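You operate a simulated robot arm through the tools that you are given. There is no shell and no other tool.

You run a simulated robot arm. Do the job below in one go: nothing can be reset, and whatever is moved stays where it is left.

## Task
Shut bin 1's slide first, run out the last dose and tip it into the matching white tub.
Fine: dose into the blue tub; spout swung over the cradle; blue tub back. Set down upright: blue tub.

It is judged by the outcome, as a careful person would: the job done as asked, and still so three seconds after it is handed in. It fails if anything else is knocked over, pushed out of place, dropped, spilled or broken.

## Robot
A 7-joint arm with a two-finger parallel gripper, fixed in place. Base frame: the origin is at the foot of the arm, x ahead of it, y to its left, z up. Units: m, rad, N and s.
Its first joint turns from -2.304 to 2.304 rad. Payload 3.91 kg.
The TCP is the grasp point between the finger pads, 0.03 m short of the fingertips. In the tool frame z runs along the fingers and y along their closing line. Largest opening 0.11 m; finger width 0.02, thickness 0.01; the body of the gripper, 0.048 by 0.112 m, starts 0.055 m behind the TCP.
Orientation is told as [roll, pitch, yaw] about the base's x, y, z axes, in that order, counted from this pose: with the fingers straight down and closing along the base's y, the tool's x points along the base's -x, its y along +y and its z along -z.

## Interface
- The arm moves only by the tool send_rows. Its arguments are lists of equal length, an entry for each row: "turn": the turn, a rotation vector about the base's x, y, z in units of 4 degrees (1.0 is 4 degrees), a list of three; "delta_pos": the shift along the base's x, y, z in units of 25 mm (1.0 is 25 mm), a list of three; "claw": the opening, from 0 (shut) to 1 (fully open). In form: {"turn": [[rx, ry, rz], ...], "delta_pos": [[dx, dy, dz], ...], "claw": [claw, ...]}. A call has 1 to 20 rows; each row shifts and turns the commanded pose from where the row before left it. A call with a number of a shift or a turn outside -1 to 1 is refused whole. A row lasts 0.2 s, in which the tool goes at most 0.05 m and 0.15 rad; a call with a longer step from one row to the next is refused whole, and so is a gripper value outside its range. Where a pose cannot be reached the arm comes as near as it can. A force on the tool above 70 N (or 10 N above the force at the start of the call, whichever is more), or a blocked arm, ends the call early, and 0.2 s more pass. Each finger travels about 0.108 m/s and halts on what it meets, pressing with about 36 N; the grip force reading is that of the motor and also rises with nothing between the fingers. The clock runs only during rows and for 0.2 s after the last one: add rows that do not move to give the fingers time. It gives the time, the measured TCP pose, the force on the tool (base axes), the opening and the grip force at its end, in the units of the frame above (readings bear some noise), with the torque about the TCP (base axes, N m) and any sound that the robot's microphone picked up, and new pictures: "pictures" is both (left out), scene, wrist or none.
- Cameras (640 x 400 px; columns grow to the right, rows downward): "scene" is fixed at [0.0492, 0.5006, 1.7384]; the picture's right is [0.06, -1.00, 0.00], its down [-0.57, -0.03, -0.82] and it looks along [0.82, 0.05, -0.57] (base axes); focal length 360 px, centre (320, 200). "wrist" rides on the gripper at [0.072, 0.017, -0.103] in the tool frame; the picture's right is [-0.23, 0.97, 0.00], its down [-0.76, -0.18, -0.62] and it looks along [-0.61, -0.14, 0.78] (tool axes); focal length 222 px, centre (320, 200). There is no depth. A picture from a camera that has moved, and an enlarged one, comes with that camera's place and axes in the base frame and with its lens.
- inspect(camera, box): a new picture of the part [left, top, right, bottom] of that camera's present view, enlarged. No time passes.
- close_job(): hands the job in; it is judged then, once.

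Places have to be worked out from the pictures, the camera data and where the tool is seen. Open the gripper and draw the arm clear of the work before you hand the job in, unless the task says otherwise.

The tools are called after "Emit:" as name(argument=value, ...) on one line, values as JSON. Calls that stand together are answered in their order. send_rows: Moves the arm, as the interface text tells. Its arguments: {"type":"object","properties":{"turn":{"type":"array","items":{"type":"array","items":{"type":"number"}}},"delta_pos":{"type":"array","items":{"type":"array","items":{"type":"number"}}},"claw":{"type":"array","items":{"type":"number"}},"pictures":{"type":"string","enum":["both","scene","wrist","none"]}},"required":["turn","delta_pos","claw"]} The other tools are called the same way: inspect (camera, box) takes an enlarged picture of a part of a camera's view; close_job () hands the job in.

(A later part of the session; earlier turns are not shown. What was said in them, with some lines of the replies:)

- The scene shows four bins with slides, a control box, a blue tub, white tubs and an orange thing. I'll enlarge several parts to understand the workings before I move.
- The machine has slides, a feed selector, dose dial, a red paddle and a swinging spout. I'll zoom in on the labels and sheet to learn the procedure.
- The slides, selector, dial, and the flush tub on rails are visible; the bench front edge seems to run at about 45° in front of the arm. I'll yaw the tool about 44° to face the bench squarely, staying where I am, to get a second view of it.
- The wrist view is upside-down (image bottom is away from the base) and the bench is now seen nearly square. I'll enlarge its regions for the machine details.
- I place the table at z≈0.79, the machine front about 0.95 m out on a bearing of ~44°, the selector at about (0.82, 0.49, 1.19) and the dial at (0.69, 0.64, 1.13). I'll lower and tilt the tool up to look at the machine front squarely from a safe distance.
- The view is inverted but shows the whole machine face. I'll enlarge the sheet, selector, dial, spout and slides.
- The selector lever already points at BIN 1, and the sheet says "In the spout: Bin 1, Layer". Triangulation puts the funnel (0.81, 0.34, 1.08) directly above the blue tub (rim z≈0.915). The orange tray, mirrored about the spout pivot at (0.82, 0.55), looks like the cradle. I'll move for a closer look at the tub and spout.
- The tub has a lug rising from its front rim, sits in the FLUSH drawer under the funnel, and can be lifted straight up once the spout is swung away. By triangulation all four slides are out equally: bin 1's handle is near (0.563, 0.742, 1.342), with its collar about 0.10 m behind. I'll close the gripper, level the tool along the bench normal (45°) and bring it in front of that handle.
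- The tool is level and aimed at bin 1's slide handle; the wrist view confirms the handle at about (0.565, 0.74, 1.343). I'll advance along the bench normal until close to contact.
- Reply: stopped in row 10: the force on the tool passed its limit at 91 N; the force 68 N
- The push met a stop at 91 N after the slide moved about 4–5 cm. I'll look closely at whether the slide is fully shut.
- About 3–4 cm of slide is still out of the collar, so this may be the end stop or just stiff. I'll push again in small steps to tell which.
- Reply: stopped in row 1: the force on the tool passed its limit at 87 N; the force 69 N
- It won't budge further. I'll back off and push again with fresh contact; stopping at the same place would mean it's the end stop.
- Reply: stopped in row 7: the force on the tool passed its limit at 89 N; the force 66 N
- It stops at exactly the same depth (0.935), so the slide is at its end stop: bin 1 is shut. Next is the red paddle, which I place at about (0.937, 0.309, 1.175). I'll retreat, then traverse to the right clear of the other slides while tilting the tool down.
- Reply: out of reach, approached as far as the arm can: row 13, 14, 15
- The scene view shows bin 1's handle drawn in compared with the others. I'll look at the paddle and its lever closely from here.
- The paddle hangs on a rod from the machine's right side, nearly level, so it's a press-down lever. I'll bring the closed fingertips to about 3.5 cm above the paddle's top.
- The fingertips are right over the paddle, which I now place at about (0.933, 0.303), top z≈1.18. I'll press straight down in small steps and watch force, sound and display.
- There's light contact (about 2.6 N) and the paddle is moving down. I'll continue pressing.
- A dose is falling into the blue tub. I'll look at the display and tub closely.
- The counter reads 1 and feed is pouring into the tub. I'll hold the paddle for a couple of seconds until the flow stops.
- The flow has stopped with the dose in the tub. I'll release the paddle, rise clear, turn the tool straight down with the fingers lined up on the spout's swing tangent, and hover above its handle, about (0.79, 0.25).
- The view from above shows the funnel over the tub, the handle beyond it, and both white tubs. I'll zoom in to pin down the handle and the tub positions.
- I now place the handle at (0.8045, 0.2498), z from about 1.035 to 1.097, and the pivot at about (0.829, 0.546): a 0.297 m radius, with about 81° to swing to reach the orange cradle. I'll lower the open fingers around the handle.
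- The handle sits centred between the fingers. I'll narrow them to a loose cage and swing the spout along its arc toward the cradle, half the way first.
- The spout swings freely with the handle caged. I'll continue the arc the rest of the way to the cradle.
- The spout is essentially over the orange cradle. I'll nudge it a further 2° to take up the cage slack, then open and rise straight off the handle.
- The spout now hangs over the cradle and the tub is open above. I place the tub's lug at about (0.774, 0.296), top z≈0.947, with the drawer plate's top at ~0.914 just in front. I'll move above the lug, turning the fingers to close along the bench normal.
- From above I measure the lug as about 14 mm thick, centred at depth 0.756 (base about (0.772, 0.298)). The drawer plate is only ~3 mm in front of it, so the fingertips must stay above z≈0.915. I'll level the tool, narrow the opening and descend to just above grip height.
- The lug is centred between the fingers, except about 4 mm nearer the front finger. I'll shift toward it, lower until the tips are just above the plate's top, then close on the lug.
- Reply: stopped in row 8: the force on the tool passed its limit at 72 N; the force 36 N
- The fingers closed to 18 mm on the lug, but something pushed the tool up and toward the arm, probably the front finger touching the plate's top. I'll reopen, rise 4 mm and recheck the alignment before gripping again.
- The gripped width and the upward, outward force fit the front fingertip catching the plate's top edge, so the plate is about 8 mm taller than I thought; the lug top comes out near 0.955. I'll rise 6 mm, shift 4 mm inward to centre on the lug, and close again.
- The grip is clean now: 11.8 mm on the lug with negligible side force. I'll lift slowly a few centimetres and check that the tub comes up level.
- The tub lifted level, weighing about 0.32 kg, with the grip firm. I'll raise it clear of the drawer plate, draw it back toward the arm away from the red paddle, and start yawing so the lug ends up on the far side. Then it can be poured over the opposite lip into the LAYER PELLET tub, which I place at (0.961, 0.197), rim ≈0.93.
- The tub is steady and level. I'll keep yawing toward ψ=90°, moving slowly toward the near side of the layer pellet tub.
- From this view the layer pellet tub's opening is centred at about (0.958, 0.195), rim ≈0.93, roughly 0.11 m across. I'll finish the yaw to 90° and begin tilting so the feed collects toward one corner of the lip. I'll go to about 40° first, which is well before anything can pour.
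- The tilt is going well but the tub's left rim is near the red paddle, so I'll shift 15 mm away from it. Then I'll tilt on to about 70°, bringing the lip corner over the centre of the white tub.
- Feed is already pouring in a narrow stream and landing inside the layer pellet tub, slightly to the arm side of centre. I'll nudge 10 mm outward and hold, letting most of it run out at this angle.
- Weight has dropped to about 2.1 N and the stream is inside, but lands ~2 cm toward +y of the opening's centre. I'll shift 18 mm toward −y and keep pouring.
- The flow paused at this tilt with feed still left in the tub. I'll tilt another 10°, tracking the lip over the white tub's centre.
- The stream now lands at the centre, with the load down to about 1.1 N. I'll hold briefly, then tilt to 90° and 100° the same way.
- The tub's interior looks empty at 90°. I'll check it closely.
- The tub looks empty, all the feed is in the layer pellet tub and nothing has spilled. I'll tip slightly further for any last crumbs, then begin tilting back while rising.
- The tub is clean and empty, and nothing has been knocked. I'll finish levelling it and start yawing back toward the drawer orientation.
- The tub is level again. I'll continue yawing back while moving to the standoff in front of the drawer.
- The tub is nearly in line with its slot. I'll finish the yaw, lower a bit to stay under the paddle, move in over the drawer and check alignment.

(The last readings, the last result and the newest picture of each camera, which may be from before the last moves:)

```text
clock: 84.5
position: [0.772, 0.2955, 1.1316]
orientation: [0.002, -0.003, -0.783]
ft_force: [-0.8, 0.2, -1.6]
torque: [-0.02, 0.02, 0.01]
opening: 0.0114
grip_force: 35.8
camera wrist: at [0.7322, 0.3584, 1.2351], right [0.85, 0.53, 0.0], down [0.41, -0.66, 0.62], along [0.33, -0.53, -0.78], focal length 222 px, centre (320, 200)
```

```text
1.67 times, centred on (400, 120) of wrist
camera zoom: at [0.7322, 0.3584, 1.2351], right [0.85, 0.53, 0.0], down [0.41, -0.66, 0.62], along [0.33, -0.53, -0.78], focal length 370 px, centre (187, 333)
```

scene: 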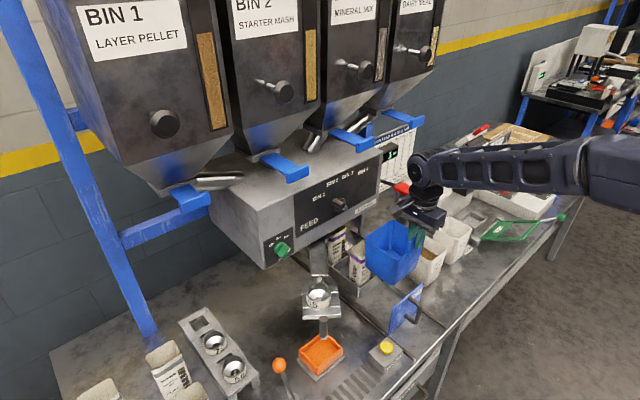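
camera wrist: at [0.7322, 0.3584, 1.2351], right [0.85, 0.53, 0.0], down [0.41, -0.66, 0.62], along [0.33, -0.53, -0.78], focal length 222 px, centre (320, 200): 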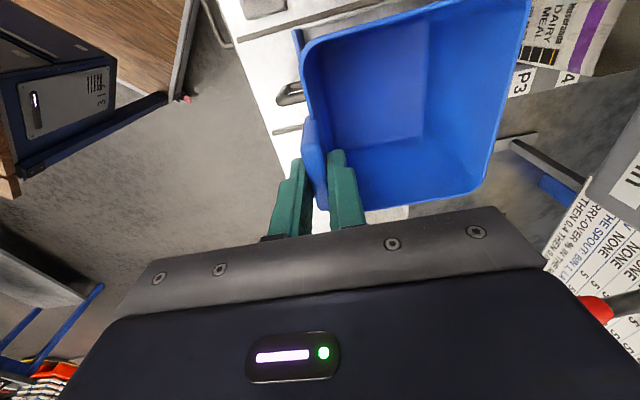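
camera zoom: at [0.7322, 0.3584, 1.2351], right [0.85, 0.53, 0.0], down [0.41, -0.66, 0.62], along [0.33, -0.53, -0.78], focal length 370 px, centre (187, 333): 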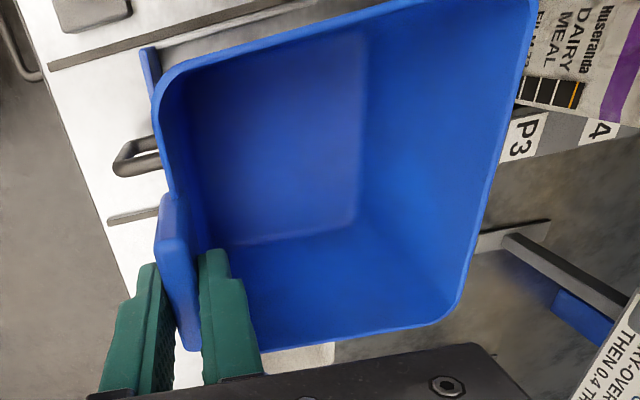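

The tub sits in the gripper just as it did when lifted, and it's lined up over its slot. I'll lower it, slowly at the end, to the height it came from.

Emit:
send_rows(turn=[[0, 0, 0], [0, 0, 0], [0, 0, 0], [0, 0, 0], [0, 0, 0], [0, 0, 0], [0, 0, 0], [0, 0, 0]], delta_pos=[[0, 0, -0.8], [0, 0, -1], [0, 0, -1], [0, 0, -1], [0, 0, -1], [0, 0, -0.8], [0, 0, -0.3], [0, 0, 0]], claw=[0, 0, 0, 0, 0, 0, 0, 0])

Emit:
inspect(camera="scene", box=[340, 220, 450, 330])

```text
clock: 86.3
position: [0.7735, 0.2965, 0.9849]
orientation: [0.003, -0.002, -0.781]
ft_force: [0.2, 0.1, -1.3]
torque: [-0.07, 0.05, -0.01]
opening: 0.0116
grip_force: 35.6
camera wrist: at [0.7333, 0.359, 1.0885], right [0.85, 0.53, 0.0], down [0.41, -0.66, 0.62], along [0.33, -0.53, -0.78], focal length 222 px, centre (320, 200)
```

scene: 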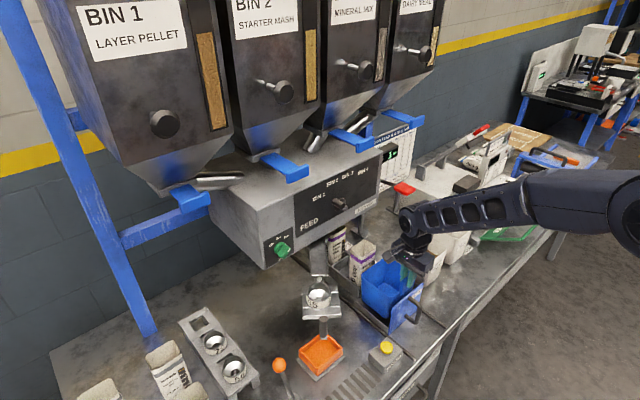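
wrist: 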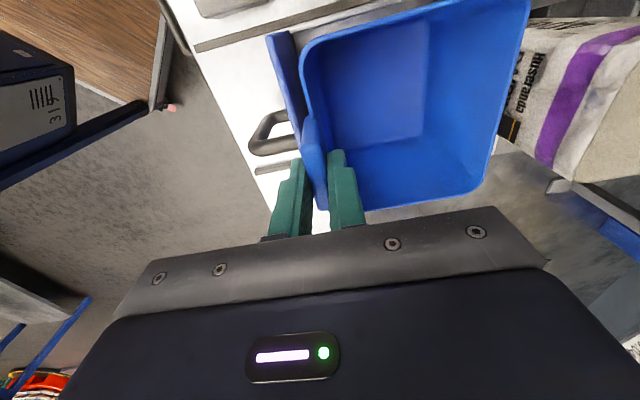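

```text
3.64 times, centred on (395, 275) of scene
camera zoom: at [0.0492, 0.5006, 1.7384], right [0.06, -1.0, 0.0], down [-0.57, -0.03, -0.82], along [0.82, 0.05, -0.57], focal length 1309 px, centre (47, -73)
```

zoom: 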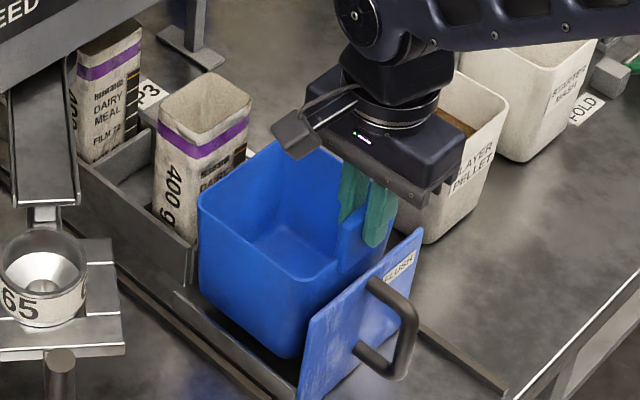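

It's going in cleanly behind the plate. I'll lower the last 2–2.5 cm in small steps and read the force.

Emit:
send_rows(turn=[[0, 0, 0], [0, 0, 0], [0, 0, 0], [0, 0, 0], [0, 0, 0], [0, 0, 0], [0, 0, 0]], delta_pos=[[0, 0, -0.16], [0, 0, -0.16], [0, 0, -0.16], [0, 0, -0.16], [0, 0, -0.16], [0, 0, -0.1], [0, 0, 0]], claw=[0, 0, 0, 0, 0, 0, 0])

Emit:
inspect(camera="scene", box=[340, 220, 450, 330])

```text
clock: 87.9
position: [0.7719, 0.2955, 0.9628]
orientation: [0.004, -0.001, -0.781]
ft_force: [-2.1, 2.2, 14.0]
torque: [0.07, 0.0, 0.01]
opening: 0.0114
grip_force: 36.2
camera wrist: at [0.732, 0.3589, 1.0659], right [0.85, 0.53, 0.0], down [0.41, -0.66, 0.62], along [0.33, -0.53, -0.78], focal length 222 px, centre (320, 200)
```

scene: 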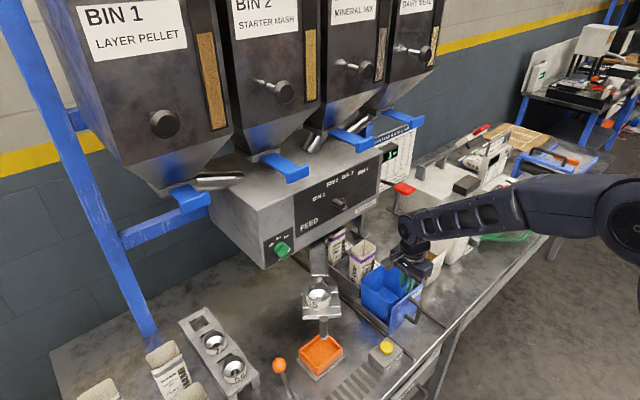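
wrist: 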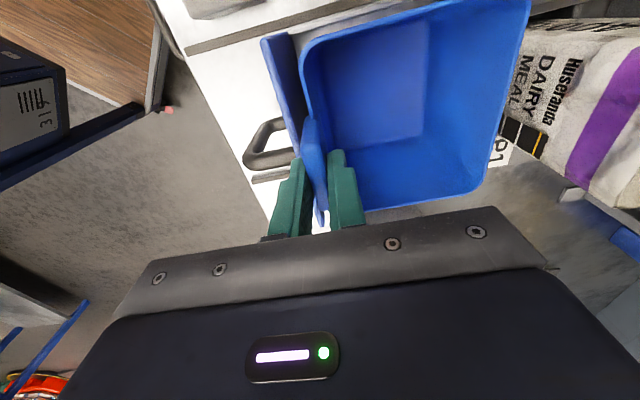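

```text
3.64 times, centred on (395, 275) of scene
camera zoom: at [0.0492, 0.5006, 1.7384], right [0.06, -1.0, 0.0], down [-0.57, -0.03, -0.82], along [0.82, 0.05, -0.57], focal length 1309 px, centre (47, -73)
```

zoom: 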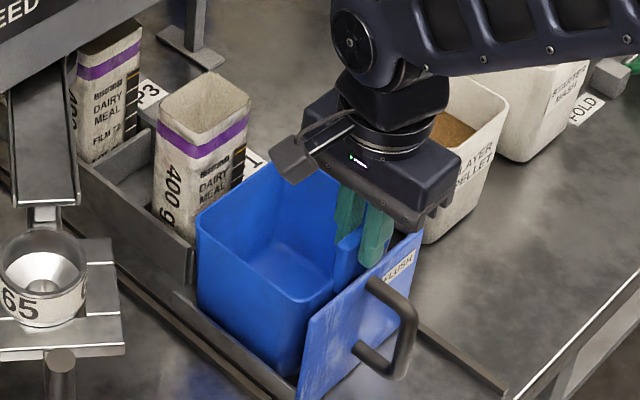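

The tub is resting on the drawer floor (14 N support at the original height). I'll ease off 1 mm, open the fingers modestly and rise straight up.

Emit:
send_rows(turn=[[0, 0, 0], [0, 0, 0], [0, 0, 0], [0, 0, 0], [0, 0, 0], [0, 0, 0], [0, 0, 0], [0, 0, 0], [0, 0, 0], [0, 0, 0], [0, 0, 0]], delta_pos=[[0, 0, 0.04], [0, 0, 0], [0, 0, 0], [0, 0, 0.1], [0, 0, 0.5], [0, 0, 1], [0, 0, 1], [0, 0, 1], [0, 0, 1], [0, 0, 1], [0, 0, 1]], claw=[0, 0.4, 0.4, 0.4, 0.4, 0.4, 0.4, 0.4, 0.4, 0.4, 0.4])

Emit:
inspect(camera="scene", box=[340, 200, 470, 330])

Emit:
inspect(camera="wrist", box=[240, 0, 460, 160])

```text
clock: 90.3
position: [0.7719, 0.295, 1.1272]
orientation: [0.002, -0.001, -0.783]
ft_force: [-0.9, -0.3, -0.9]
torque: [-0.03, 0.0, 0.01]
opening: 0.0438
grip_force: 0.0
camera wrist: at [0.7325, 0.3578, 1.2313], right [0.85, 0.53, 0.0], down [0.41, -0.66, 0.62], along [0.33, -0.53, -0.78], focal length 222 px, centre (320, 200)
```

scene: 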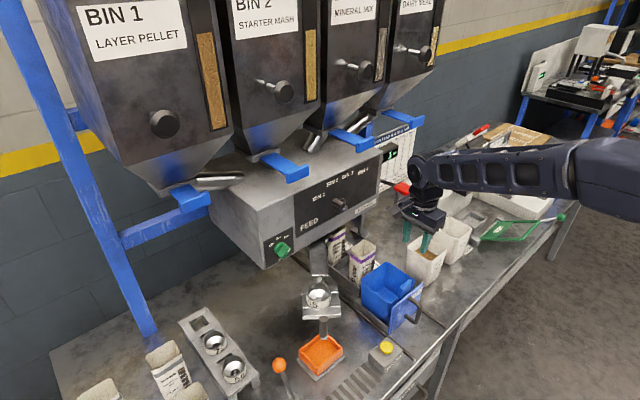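
wrist: 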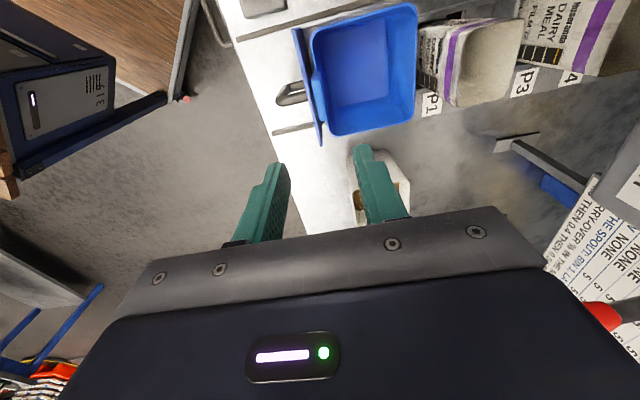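

```text
3.08 times, centred on (405, 265) of scene
camera zoom: at [0.0492, 0.5006, 1.7384], right [0.06, -1.0, 0.0], down [-0.57, -0.03, -0.82], along [0.82, 0.05, -0.57], focal length 1108 px, centre (58, 0)
```

zoom: 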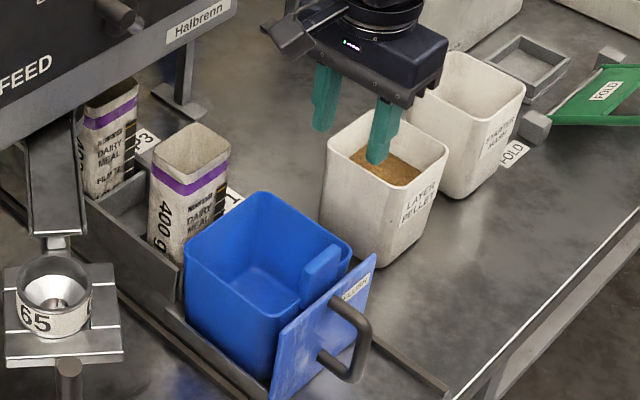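

```text
2.50 times, centred on (350, 80) of wrist
camera zoom: at [0.7325, 0.3578, 1.2313], right [0.85, 0.53, 0.0], down [0.41, -0.66, 0.62], along [0.33, -0.53, -0.78], focal length 555 px, centre (245, 500)
```

zoom: 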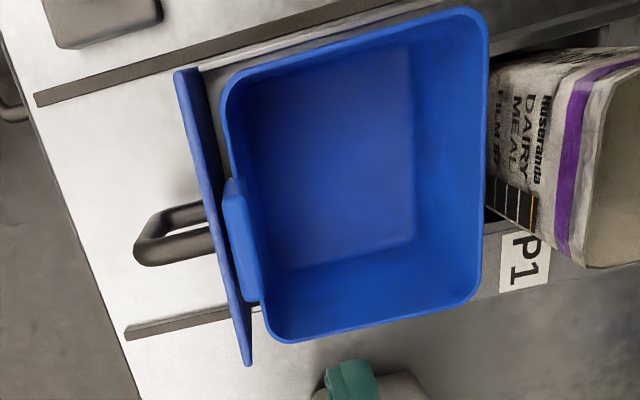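

The blue tub is back upright in its slot as it was, the layer pellet tub holds the dose, and nothing has been disturbed. I'll draw the arm up and back, clear of the work.

Emit:
send_rows(turn=[[0, 0, 0], [0, 0, 0], [0, 0, 0], [0, 0, 0], [0, 0, 1], [0, 0, 1], [0, 0, 1], [0, 0, 1], [0, 0, 1], [0, 0, 1], [0, 0, 1], [0, 0, 1], [0, 0, 1], [0, 0, 1], [0, 0, 1], [0, 0, 1], [0, 0, 0], [0, 0, 0], [0, 0, 0], [0, 0, 0]], delta_pos=[[0, 0, 1], [-0.3, -0.3, 1], [-0.6, -0.3, 1], [-0.8, -0.2, 1], [-0.9, 0, 1], [-0.9, 0, 1], [-0.9, 0, 1], [-0.9, 0, 1], [-0.9, 0, 1], [-0.9, 0.1, 1], [-0.9, 0.1, 1], [-0.9, 0.1, 1], [-0.9, 0.1, 1], [-0.9, 0.1, 1], [-0.9, 0.1, 0.8], [-0.5, 0.1, 0.5], [0, 0, 0], [0, 0, 0], [0, 0, 0], [0, 0, 0]], claw=[0.5, 0.7, 1, 1, 1, 1, 1, 1, 1, 1, 1, 1, 1, 1, 1, 1, 1, 1, 1, 1])

Emit:
inspect(camera="scene", box=[360, 130, 430, 200])

Emit:
inspect(camera="scene", box=[280, 200, 480, 380])

Emit:
inspect(camera="scene", box=[140, 130, 340, 260])

```text
clock: 94.5
position: [0.4688, 0.2945, 1.5105]
orientation: [0.002, 0.0, 0.057]
ft_force: [0.9, -0.3, 0.3]
torque: [-0.04, -0.01, -0.03]
opening: 0.11
grip_force: 0.1
camera wrist: at [0.3954, 0.3067, 1.6136], right [0.17, 0.98, 0.0], down [0.77, -0.14, 0.62], along [0.61, -0.11, -0.78], focal length 222 px, centre (320, 200)
```

scene: 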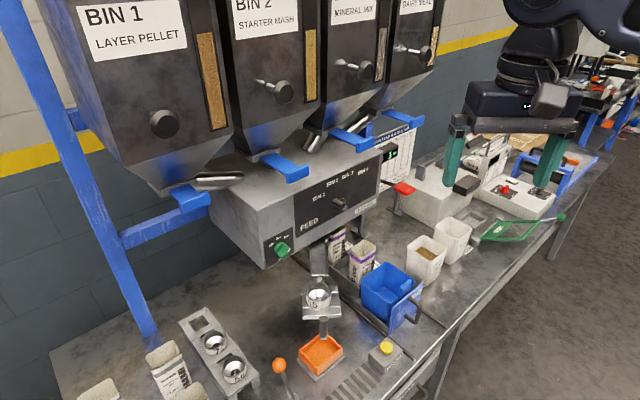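
wrist: 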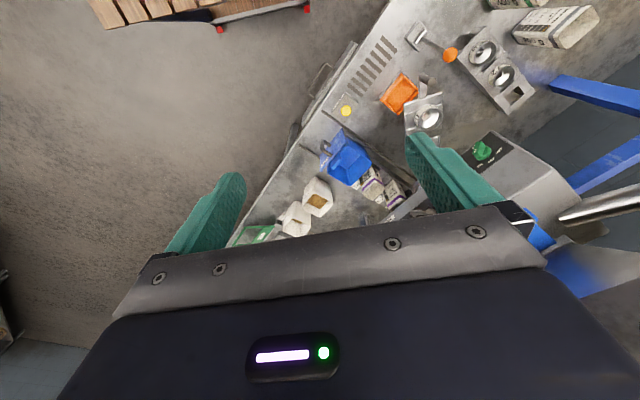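

```text
5.71 times, centred on (395, 165) of scene
camera zoom: at [0.0492, 0.5006, 1.7384], right [0.06, -1.0, 0.0], down [-0.57, -0.03, -0.82], along [0.82, 0.05, -0.57], focal length 2057 px, centre (-109, 400)
```

zoom: 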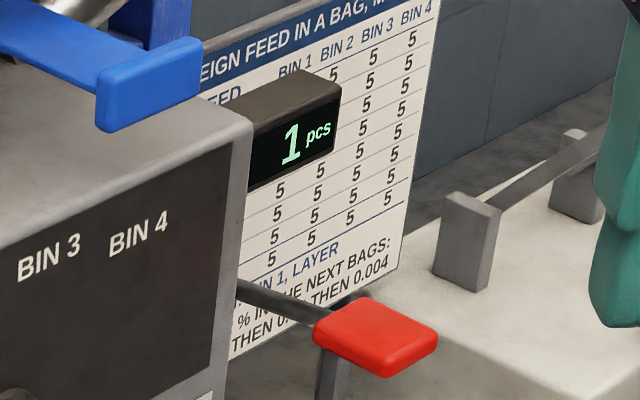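

```text
2.22 times, centred on (380, 290) of scene
camera zoom: at [0.0492, 0.5006, 1.7384], right [0.06, -1.0, 0.0], down [-0.57, -0.03, -0.82], along [0.82, 0.05, -0.57], focal length 800 px, centre (187, 0)
```

zoom: 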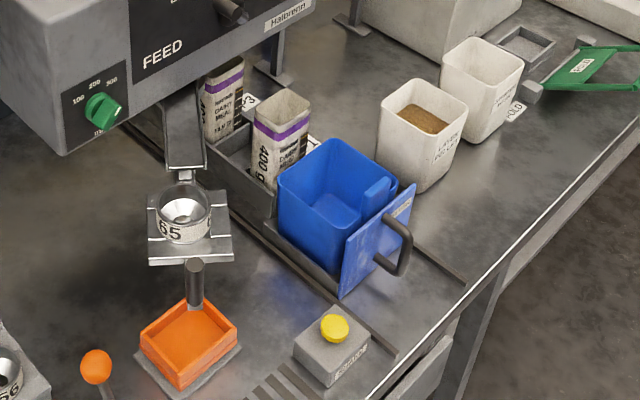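

```text
3.08 times, centred on (240, 195) of scene
camera zoom: at [0.0492, 0.5006, 1.7384], right [0.06, -1.0, 0.0], down [-0.57, -0.03, -0.82], along [0.82, 0.05, -0.57], focal length 1108 px, centre (566, 215)
```

zoom: 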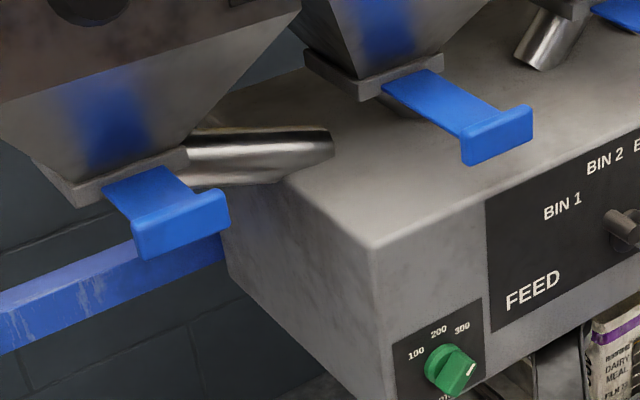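

Bin 1's slide is shut against its stop, and the counter shows the one dose. The dose is in the LAYER PELLET tub and the blue tub is back upright in its slot. The spout is over the cradle, the gripper is open and the arm is clear, so I'm handing the job in.

Emit:
close_job()

```text
The job is handed in.
```

The job is done and handed in, with nothing spilled or knocked over that I could see.

- **Slide:** I pushed bin 1's slide in first, until it hit a hard stop. A few centimetres of it still show outside the collar. A second push stopped at the same point, so I took that as fully shut.
- **Dose:** One press of the red paddle ran the dose into the blue tub, and the counter went from 0 to 1. I didn't press again to check whether anything was left in the machine.
- **Tipping:** I tipped the whole dose into the white tub marked LAYER PELLET. The blue tub looked empty afterwards.
- **Where things are now:** The blue tub is back upright in its drawer slot. The spout is swung over the orange tray, which I took to be the cradle. The gripper is open and the arm is clear of the bench.
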